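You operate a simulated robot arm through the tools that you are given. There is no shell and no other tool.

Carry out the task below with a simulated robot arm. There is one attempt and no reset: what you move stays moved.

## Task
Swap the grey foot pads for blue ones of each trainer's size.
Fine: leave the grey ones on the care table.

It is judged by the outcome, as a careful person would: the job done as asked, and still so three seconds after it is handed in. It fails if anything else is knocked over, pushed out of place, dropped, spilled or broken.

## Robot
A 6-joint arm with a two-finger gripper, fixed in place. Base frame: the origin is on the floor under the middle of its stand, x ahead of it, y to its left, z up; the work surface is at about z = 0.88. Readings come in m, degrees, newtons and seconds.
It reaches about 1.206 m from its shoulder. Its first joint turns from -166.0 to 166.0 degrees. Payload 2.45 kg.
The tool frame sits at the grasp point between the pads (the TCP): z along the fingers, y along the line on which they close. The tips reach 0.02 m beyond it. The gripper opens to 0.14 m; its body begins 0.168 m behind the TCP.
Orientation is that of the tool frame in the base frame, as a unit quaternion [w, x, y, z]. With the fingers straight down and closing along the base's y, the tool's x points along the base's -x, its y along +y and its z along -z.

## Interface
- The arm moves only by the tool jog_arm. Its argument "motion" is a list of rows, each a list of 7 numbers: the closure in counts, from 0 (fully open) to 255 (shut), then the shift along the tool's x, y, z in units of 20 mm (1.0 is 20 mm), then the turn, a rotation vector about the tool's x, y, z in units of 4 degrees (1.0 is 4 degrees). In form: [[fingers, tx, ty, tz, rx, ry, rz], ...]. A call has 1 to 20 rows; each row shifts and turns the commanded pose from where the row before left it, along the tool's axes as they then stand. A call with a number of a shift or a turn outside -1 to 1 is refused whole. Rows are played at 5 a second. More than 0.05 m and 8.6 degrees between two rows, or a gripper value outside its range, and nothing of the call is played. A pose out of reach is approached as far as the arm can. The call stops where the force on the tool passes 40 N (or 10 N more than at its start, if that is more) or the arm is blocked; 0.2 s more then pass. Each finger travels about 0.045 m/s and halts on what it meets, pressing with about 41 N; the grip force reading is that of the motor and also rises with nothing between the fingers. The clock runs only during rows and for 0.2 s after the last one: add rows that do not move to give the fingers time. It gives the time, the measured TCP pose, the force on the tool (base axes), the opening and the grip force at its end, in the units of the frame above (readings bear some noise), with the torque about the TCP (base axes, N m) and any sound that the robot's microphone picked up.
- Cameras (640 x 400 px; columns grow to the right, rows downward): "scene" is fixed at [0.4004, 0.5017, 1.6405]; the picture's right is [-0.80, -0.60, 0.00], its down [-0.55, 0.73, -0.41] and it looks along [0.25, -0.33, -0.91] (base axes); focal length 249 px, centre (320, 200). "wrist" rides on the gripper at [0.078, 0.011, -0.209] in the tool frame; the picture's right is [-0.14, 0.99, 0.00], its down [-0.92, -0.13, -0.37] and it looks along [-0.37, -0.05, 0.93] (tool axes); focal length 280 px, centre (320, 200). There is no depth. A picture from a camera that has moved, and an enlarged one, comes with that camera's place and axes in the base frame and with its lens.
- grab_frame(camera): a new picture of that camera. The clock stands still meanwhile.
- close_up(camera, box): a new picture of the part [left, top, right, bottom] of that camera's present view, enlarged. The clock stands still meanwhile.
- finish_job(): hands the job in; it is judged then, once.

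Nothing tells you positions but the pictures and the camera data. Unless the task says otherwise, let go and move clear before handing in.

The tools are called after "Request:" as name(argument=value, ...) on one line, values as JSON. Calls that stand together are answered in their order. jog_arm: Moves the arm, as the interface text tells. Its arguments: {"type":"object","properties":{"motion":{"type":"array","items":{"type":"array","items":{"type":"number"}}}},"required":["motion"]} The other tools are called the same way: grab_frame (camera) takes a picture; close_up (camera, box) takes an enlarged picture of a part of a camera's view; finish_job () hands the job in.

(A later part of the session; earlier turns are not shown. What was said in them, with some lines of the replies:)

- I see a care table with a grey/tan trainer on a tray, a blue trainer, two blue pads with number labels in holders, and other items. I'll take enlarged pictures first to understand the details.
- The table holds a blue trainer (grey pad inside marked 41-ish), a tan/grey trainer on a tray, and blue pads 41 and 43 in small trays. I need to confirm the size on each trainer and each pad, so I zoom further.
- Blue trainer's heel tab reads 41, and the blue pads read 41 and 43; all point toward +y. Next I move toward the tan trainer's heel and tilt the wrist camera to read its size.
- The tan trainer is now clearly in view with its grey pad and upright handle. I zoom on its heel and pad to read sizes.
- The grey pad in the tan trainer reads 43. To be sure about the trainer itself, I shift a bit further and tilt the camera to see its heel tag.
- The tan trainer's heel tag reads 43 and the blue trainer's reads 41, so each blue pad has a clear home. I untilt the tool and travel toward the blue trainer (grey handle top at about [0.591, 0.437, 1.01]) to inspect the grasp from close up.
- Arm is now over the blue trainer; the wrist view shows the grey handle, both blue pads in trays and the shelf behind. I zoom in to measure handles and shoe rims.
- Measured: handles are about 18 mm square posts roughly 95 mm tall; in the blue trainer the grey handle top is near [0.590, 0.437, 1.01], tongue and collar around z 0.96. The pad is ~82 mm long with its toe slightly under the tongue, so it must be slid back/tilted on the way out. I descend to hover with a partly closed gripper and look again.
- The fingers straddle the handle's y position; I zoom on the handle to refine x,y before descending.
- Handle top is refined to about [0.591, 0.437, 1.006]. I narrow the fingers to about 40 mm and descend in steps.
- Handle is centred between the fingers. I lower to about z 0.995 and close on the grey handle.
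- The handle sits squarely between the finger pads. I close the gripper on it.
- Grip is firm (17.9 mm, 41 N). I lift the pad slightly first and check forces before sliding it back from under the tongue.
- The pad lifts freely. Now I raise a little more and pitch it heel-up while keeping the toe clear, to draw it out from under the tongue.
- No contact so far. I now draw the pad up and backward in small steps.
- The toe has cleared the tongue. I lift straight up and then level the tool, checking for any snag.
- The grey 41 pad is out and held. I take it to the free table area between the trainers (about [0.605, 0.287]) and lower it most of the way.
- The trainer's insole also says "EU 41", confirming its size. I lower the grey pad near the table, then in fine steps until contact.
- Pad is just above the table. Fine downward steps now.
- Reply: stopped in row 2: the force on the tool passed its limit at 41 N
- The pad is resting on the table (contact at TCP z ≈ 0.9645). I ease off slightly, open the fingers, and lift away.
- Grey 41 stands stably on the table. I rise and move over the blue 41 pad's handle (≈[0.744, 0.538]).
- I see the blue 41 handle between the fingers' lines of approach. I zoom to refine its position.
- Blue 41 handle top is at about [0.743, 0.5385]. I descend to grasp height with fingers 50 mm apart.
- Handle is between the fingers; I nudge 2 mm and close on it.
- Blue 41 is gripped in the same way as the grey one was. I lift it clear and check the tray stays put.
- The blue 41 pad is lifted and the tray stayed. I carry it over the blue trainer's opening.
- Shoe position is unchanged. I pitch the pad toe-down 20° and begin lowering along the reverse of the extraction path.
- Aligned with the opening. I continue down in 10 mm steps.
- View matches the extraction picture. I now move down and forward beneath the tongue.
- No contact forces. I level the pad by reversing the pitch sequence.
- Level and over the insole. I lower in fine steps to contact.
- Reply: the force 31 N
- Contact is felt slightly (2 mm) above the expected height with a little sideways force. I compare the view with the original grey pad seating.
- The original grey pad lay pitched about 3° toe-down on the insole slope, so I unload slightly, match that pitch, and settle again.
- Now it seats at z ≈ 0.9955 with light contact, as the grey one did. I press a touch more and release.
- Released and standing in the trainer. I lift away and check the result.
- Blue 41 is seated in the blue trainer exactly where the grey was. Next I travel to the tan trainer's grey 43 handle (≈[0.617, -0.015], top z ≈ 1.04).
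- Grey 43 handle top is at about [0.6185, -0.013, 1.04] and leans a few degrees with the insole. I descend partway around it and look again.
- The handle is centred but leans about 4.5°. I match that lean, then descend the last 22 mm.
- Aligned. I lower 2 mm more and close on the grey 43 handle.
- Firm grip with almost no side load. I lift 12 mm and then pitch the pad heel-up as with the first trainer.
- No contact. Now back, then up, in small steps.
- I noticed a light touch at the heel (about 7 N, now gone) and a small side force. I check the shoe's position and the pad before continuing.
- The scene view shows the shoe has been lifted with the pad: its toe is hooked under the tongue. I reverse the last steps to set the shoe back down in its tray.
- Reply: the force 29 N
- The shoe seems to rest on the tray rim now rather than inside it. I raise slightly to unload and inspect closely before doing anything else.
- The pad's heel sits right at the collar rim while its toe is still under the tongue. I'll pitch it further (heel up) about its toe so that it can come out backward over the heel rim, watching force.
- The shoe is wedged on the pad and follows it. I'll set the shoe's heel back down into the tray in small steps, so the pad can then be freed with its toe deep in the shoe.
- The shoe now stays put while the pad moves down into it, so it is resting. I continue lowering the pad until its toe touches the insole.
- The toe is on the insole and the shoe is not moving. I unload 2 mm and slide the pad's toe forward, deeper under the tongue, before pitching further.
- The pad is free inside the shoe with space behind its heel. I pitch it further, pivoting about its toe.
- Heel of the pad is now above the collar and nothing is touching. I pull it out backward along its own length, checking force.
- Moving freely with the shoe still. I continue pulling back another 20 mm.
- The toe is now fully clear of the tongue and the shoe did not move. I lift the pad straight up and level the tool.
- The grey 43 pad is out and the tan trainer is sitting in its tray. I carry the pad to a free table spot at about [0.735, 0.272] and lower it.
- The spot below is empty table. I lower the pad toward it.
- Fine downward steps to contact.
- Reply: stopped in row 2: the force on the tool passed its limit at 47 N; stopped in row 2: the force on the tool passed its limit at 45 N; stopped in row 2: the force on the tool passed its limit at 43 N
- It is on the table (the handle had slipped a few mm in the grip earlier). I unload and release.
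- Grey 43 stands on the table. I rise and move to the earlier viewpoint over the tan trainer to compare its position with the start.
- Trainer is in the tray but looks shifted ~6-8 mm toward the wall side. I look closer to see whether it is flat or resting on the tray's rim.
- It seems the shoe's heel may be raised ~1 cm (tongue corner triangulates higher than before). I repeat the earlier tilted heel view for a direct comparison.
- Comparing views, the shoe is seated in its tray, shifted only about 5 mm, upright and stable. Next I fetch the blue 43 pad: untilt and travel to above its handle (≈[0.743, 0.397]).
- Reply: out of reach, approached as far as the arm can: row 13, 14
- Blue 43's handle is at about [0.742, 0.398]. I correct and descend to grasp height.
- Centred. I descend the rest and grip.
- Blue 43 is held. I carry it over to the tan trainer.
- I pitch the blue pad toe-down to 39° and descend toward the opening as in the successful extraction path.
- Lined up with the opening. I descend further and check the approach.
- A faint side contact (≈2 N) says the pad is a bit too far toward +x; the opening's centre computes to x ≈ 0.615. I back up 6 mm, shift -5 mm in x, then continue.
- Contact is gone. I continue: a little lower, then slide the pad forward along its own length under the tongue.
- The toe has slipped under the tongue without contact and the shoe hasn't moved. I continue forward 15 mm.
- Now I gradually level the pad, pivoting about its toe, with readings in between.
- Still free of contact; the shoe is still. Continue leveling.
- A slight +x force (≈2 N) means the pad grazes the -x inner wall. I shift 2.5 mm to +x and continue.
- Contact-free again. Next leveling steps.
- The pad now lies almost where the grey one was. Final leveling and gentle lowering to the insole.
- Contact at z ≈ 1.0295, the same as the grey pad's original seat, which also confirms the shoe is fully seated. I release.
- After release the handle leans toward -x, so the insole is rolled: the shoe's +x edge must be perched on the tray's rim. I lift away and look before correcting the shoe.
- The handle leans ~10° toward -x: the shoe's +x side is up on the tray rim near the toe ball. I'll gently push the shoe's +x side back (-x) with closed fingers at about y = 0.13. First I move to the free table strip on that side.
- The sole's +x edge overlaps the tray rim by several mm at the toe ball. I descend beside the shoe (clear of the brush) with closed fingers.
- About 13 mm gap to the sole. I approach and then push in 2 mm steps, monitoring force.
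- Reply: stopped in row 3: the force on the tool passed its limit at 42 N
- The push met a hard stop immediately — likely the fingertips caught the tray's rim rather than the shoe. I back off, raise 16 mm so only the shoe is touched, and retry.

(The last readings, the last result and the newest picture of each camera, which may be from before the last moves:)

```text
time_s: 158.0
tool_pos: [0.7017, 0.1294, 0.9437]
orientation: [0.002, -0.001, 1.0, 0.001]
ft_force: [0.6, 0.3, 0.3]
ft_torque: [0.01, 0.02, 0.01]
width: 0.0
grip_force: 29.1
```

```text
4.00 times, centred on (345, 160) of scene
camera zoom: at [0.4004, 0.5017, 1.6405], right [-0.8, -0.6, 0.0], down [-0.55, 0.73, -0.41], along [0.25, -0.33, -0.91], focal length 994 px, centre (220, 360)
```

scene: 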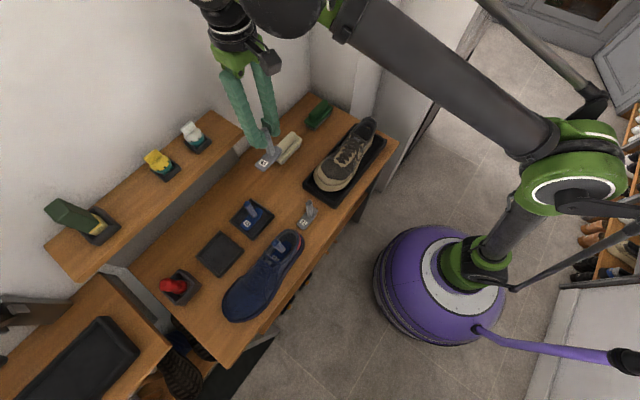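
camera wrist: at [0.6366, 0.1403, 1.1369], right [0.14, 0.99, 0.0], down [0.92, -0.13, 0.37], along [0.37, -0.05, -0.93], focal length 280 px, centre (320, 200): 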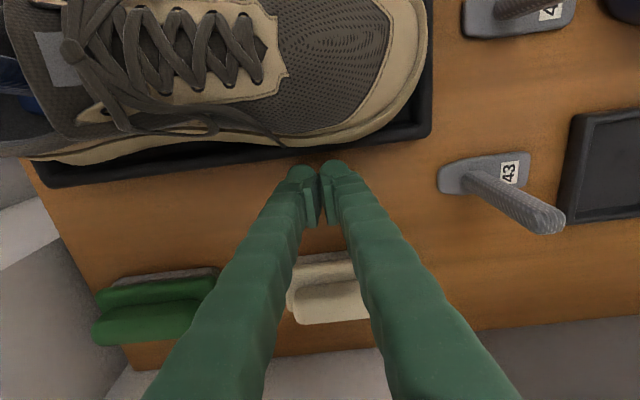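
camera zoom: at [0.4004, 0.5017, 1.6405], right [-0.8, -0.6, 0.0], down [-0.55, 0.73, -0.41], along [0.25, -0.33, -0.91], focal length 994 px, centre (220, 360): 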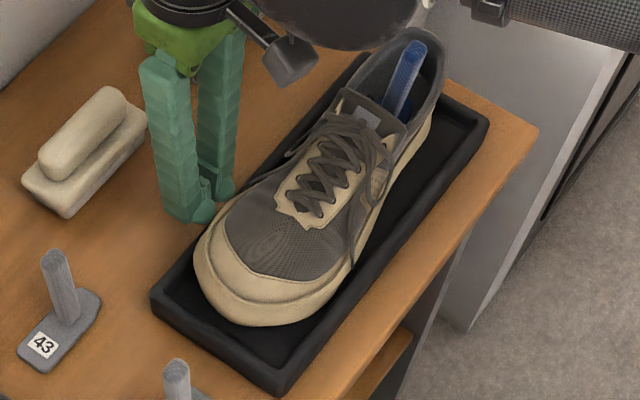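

No contact yet at this height (the earlier stop was the rim). I continue in 2 mm steps.

Request:
jog_arm(motion=[[255, 0.15, 0, 0, 0, 0, 0], [255, 0.1, 0, 0, 0, 0, 0], [255, 0, 0, 0, 0, 0, 0]])

Request:
jog_arm(motion=[[255, 0.1, 0, 0, 0, 0, 0], [255, 0, 0, 0, 0, 0, 0]])

Request:
jog_arm(motion=[[255, 0.1, 0, 0, 0, 0, 0], [255, 0, 0, 0, 0, 0, 0]])

Request:
close_up(camera="wrist", box=[220, 60, 420, 220])

```text
time_s: 158.8
tool_pos: [0.6959, 0.1303, 0.9454]
orientation: [0.002, -0.001, 1.0, 0.001]
ft_force: [-0.6, 1.9, -0.2]
ft_torque: [0.01, 0.01, 0.0]
width: 0.0002
grip_force: 29.2
```

```text
time_s: 159.4
tool_pos: [0.6933, 0.1303, 0.9458]
orientation: [0.003, -0.001, 1.0, 0.001]
ft_force: [0.5, 0.3, -0.8]
ft_torque: [-0.01, 0.01, -0.02]
width: 0.0002
grip_force: 29.1
```

```text
time_s: 160.0
tool_pos: [0.6929, 0.1316, 0.9459]
orientation: [0.003, -0.001, 1.0, 0.001]
ft_force: [1.3, 0.6, -0.3]
ft_torque: [0.01, 0.01, -0.01]
width: 0.0
grip_force: 30.1
```

```text
2.50 times, centred on (320, 140) of wrist
camera zoom: at [0.6131, 0.1408, 1.1526], right [0.14, 0.99, 0.0], down [0.92, -0.13, 0.37], along [0.37, -0.05, -0.93], focal length 701 px, centre (320, 350)
```

zoom: 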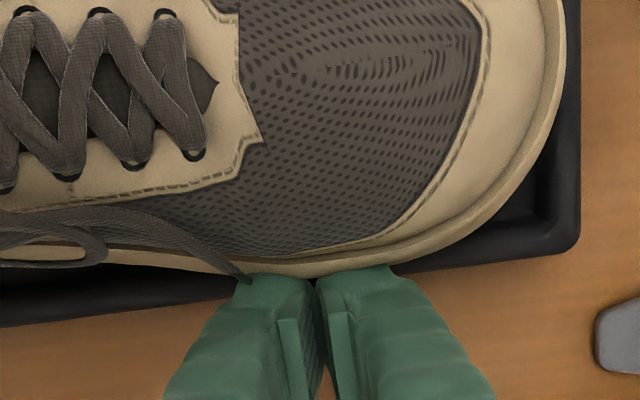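

Contact is starting. I push on in small steps.

Request:
jog_arm(motion=[[255, 0.1, 0, 0, 0, 0, 0], [255, 0, 0, 0, 0, 0, 0]])

Request:
jog_arm(motion=[[255, 0.1, 0, 0, 0, 0, 0], [255, 0, 0, 0, 0, 0, 0]])

Request:
close_up(camera="wrist", box=[220, 60, 420, 220])

Request:
close_up(camera="scene", box=[290, 110, 400, 210])

```text
time_s: 160.6
tool_pos: [0.689, 0.13, 0.9451]
orientation: [0.003, -0.001, 1.0, 0.001]
ft_force: [3.1, 1.6, 1.7]
ft_torque: [0.04, 0.01, -0.07]
width: 0.0
grip_force: 29.6
```

```text
time_s: 161.2
tool_pos: [0.6875, 0.1295, 0.9445]
orientation: [0.003, -0.001, 1.0, 0.0]
ft_force: [0.4, 0.2, 0.2]
ft_torque: [0.0, 0.03, 0.03]
width: 0.0002
grip_force: 29.4
```

```text
2.50 times, centred on (320, 140) of wrist
camera zoom: at [0.6087, 0.1401, 1.1527], right [0.14, 0.99, 0.0], down [0.92, -0.13, 0.37], along [0.37, -0.05, -0.93], focal length 701 px, centre (320, 350)
```

zoom: 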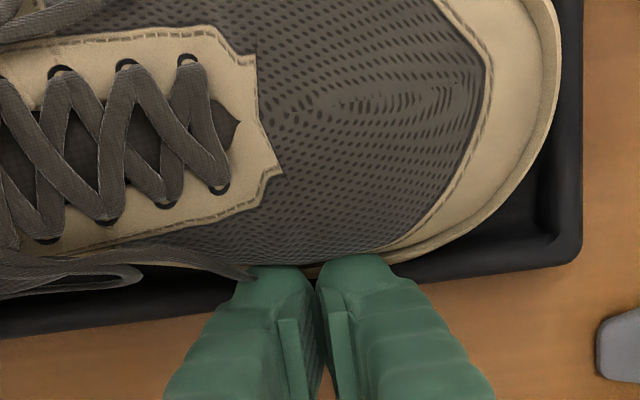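

```text
4.00 times, centred on (345, 160) of scene
camera zoom: at [0.4004, 0.5017, 1.6405], right [-0.8, -0.6, 0.0], down [-0.55, 0.73, -0.41], along [0.25, -0.33, -0.91], focal length 994 px, centre (220, 360)
```

zoom: 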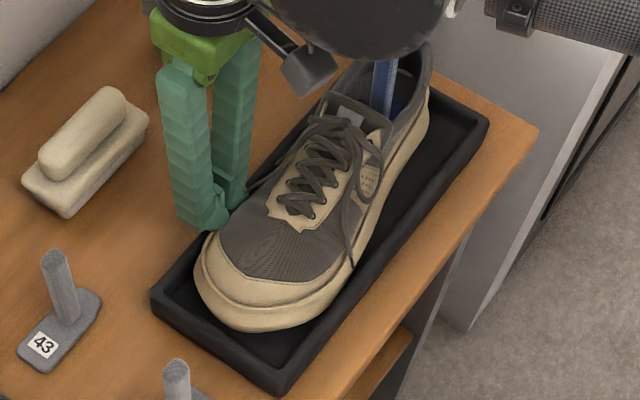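

The shoe dropped back into the tray and its handle is upright again. I back off and rise to inspect.

Request:
jog_arm(motion=[[255, -0.5, 0, 0, 0, 0, 0], [255, -0.5, 0, 0, 0, 0, 0], [255, -0.5, 0, 0, 0, 0, 0], [255, 0, 0, -1, 0, 0, 0], [255, 0, 0, -1, 0, 0, 0], [255, 0, 0, -1, 0, 0, 0], [255, 0, 0, -1, 0, 0, 0], [255, 0, 0, -1, 0, 0, 0], [255, 0, 0, -1, 0, 0, 0], [255, 0, 0, -1, 0, 0, 0], [255, 0, 0, -1, 0, 0, 0], [255, 0, 0, -1, 0, 0, 0], [255, 0, 0, -1, 0, 0, 0], [255, 0, 0, -1, 0, 0, 0], [255, 0, 0, -1, 0, 0, 0], [255, 0, 0, -1, 0, 0, 0], [255, 0, 0, -1, 0, 0, 0], [255, 0, 0, -1, 0, 0, 0], [255, 0, 0, -0.8, 0, 0, 0]])

Request:
jog_arm(motion=[[255, 0.7, -1, 0, 0, 0, 0], [255, 0.7, -1, 0, 0, 0, 0], [255, 0.7, -1, 0, 0, 0, 0], [255, 0.7, -1, 0, 0, 0, 0], [255, 0.7, -1, 0, 0, 0, 0], [255, 0.7, -1, 0, 0, 0, 0], [255, 0.7, -1, 0, 0, 0, 0], [255, 0.7, -1, 0, 0, 0, 0], [255, 0.7, -1, 0, 0, 0, 0], [255, 0.7, -1, 0, 0, 0, 0], [255, 0, 0, 0, 0, 0, 0]])

Request:
grab_frame(camera="wrist")

Request:
close_up(camera="wrist", box=[300, 95, 480, 207])

Request:
close_up(camera="scene", box=[290, 90, 420, 210])

```text
time_s: 165.2
tool_pos: [0.7157, 0.1287, 1.2624]
orientation: [0.002, -0.001, 1.0, 0.001]
ft_force: [-0.2, -0.2, -0.3]
ft_torque: [-0.05, 0.04, 0.03]
width: 0.0003
grip_force: 29.4
```

```text
time_s: 167.6
tool_pos: [0.5759, -0.0706, 1.2606]
orientation: [0.003, -0.001, 1.0, 0.001]
ft_force: [-0.3, 0.1, -0.3]
ft_torque: [0.02, -0.01, -0.01]
width: 0.0002
grip_force: 29.2
```

```text
taken
camera wrist: at [0.4978, -0.0609, 1.4673], right [0.14, 0.99, 0.0], down [0.92, -0.13, 0.37], along [0.37, -0.05, -0.93], focal length 280 px, centre (320, 200)
```

wrist: 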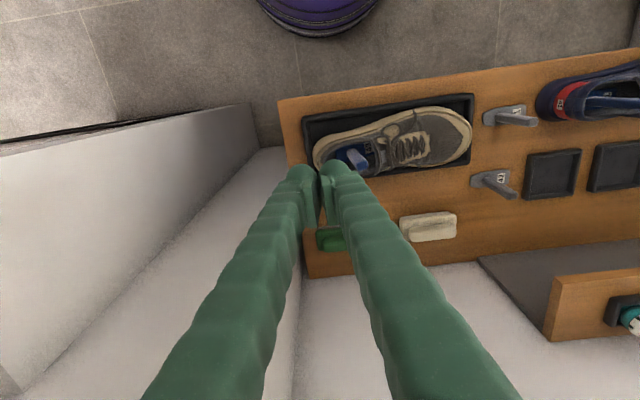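

```text
3.56 times, centred on (390, 151) of wrist
camera zoom: at [0.4978, -0.0609, 1.4673], right [0.14, 0.99, 0.0], down [0.92, -0.13, 0.37], along [0.37, -0.05, -0.93], focal length 997 px, centre (71, 374)
```

zoom: 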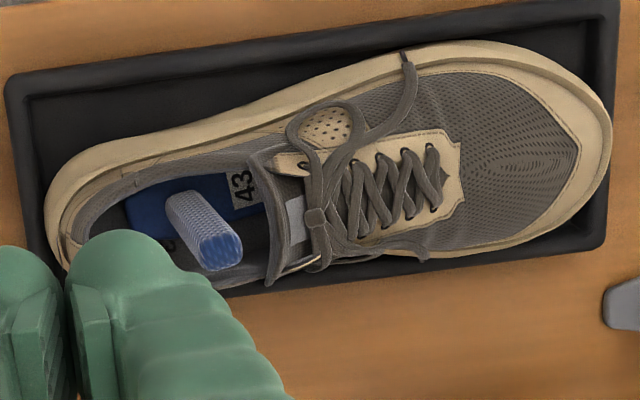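

```text
3.33 times, centred on (355, 150) of scene
camera zoom: at [0.4004, 0.5017, 1.6405], right [-0.8, -0.6, 0.0], down [-0.55, 0.73, -0.41], along [0.25, -0.33, -0.91], focal length 829 px, centre (203, 367)
```

zoom: 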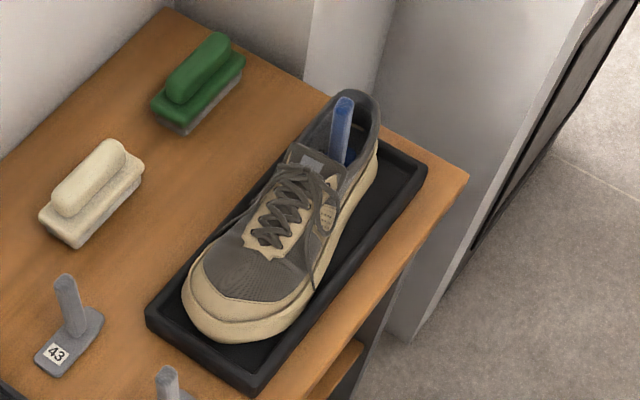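

Shoe looks level again with the handle lean as originally. I move the view so that the heel area is unobstructed to check it's inside the tray.

Request:
jog_arm(motion=[[255, -1, 0.5, 0, 0, 0, 0], [255, -1, 0.5, 0, 0, 0, 0], [255, -1, 0.5, 0, 0, 0, 0], [255, -1, 0.5, 0, 0, 0, 0], [255, 0, 0, 0, 0, 0, 0]])

Request:
close_up(camera="wrist", box=[220, 30, 460, 180])

Request:
close_up(camera="wrist", box=[240, 80, 360, 170])

Request:
close_up(camera="scene", box=[330, 105, 400, 170])

```text
time_s: 168.8
tool_pos: [0.6562, -0.0309, 1.2614]
orientation: [0.003, -0.001, 1.0, 0.001]
ft_force: [0.5, 0.1, 0.1]
ft_torque: [-0.01, 0.0, 0.03]
width: 0.0
grip_force: 29.4
```

```text
2.67 times, centred on (340, 105) of wrist
camera zoom: at [0.5775, -0.0205, 1.4686], right [0.14, 0.99, 0.0], down [0.92, -0.13, 0.37], along [0.37, -0.05, -0.93], focal length 748 px, centre (267, 453)
```

zoom: 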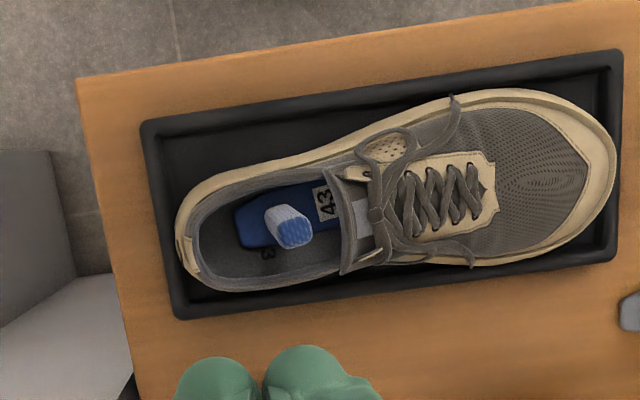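

```text
4.44 times, centred on (300, 125) of wrist
camera zoom: at [0.5775, -0.0205, 1.4686], right [0.14, 0.99, 0.0], down [0.92, -0.13, 0.37], along [0.37, -0.05, -0.93], focal length 1246 px, centre (409, 533)
```

zoom: 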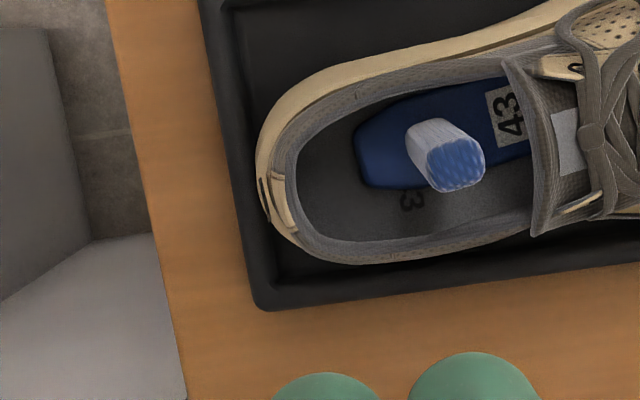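

```text
6.15 times, centred on (365, 138) of scene
camera zoom: at [0.4004, 0.5017, 1.6405], right [-0.8, -0.6, 0.0], down [-0.55, 0.73, -0.41], along [0.25, -0.33, -0.91], focal length 1530 px, centre (43, 585)
```

zoom: 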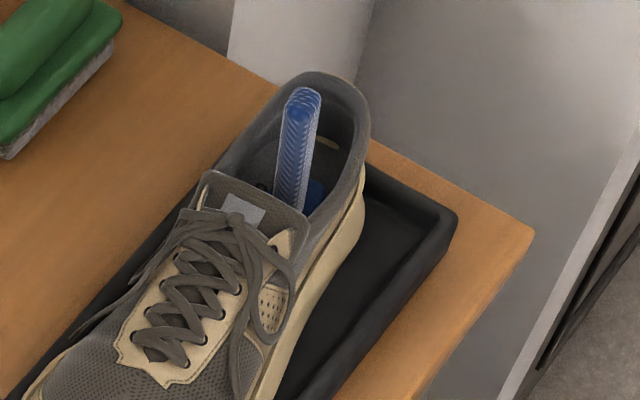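

The tan trainer is level inside its tray again with the blue 43 pad seated in it. I move the arm clear and do a final check of everything.

Request:
jog_arm(motion=[[220, 1, 0.5, -0.5, 0, 0, 0], [180, 1, 1, -0.5, 0, 0, 0], [140, 1, 1, 0, 0, 0, 0], [100, 1, 1, 0, 0, 0, 0], [60, 1, 1, 0, 0, 0, 0], [30, 1, 1, 0, 0, 0, 0], [0, 1, 1, 0, 0, 0, 0], [0, 1, 1, 0, 0, 0, 0], [0, 1, 1, 0, 0, 0, 0], [0, 0, 0, 0, 0, 0, 0]])

Request:
grab_frame(camera="scene")

Request:
grab_frame(camera="wrist")

Request:
close_up(camera="scene", box=[140, 170, 340, 340])

Request:
close_up(camera="scene", box=[290, 90, 420, 210])

```text
time_s: 171.0
tool_pos: [0.4744, 0.139, 1.2823]
orientation: [0.003, -0.001, 1.0, 0.0]
ft_force: [0.3, 0.1, 0.0]
ft_torque: [-0.02, 0.01, -0.01]
width: 0.1399
grip_force: 0.1
```

```text
taken
```

scene: 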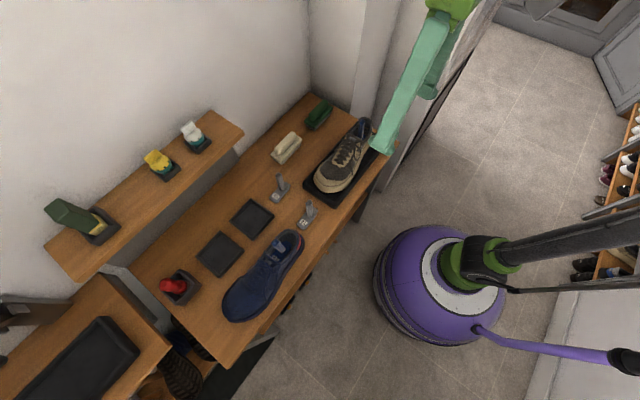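

```text
taken
camera wrist: at [0.3963, 0.1494, 1.4889], right [0.14, 0.99, 0.0], down [0.92, -0.13, 0.37], along [0.37, -0.05, -0.93], focal length 280 px, centre (320, 200)
```

wrist: 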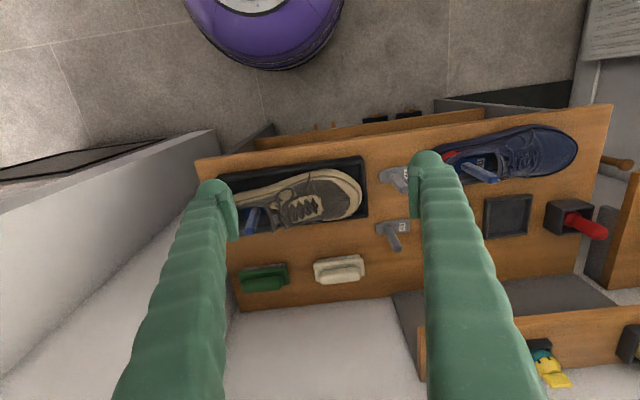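

```text
2.35 times, centred on (240, 255) of scene
camera zoom: at [0.4004, 0.5017, 1.6405], right [-0.8, -0.6, 0.0], down [-0.55, 0.73, -0.41], along [0.25, -0.33, -0.91], focal length 585 px, centre (508, 71)
```

zoom: 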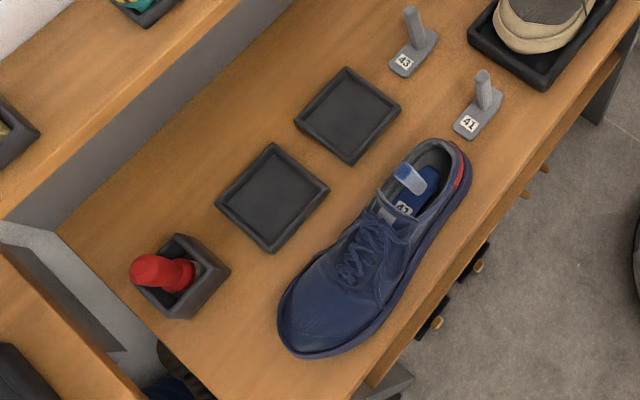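

```text
3.33 times, centred on (355, 150) of scene
camera zoom: at [0.4004, 0.5017, 1.6405], right [-0.8, -0.6, 0.0], down [-0.55, 0.73, -0.41], along [0.25, -0.33, -0.91], focal length 829 px, centre (203, 367)
```

zoom: 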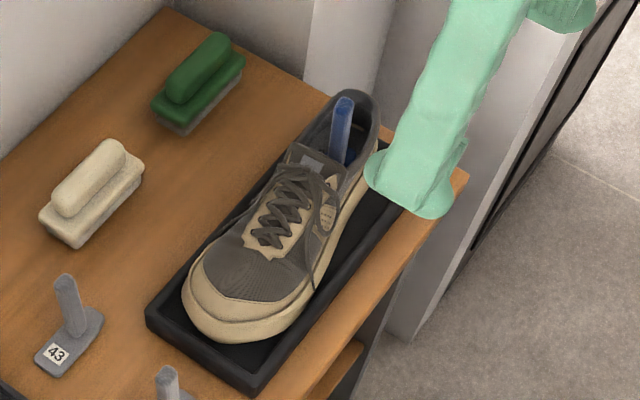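

Both blue pads are in their trainers: 41 in the blue one, 43 in the tan one. The two grey pads stand on the care table, the other items haven't moved, and the arm is clear. The tan trainer is level in its tray, with its heel about 1 cm from where it started. I'm handing in.

Request:
finish_job()

```text
The job is handed in.
```

The swap is done and handed in: the blue trainer now has the blue 41 pad and the tan trainer has the blue 43. I matched each pad to the size tag on the trainer's heel.

- **Grey pads:** both are standing on the care table, the 41 between the two trainers and the 43 just behind it.
- **Tan trainer:** it got moved. While I was pulling out its grey pad, the pad caught under the tongue and lifted the shoe, which came to rest partly on the rim of its tray. I got the pad out and, after fitting the blue one, pushed the shoe back into the tray. It now sits level, with its heel about 1 cm from where it started and turned about 2°.
- **Tray under the tan trainer:** my first push met a hard stop at about 42 N, probably against the tray's rim. The tray didn't visibly move.
- **Everything else:** in the final pictures the brushes, the other trays and the shelf items look unmoved. The arm is clear with its gripper open.
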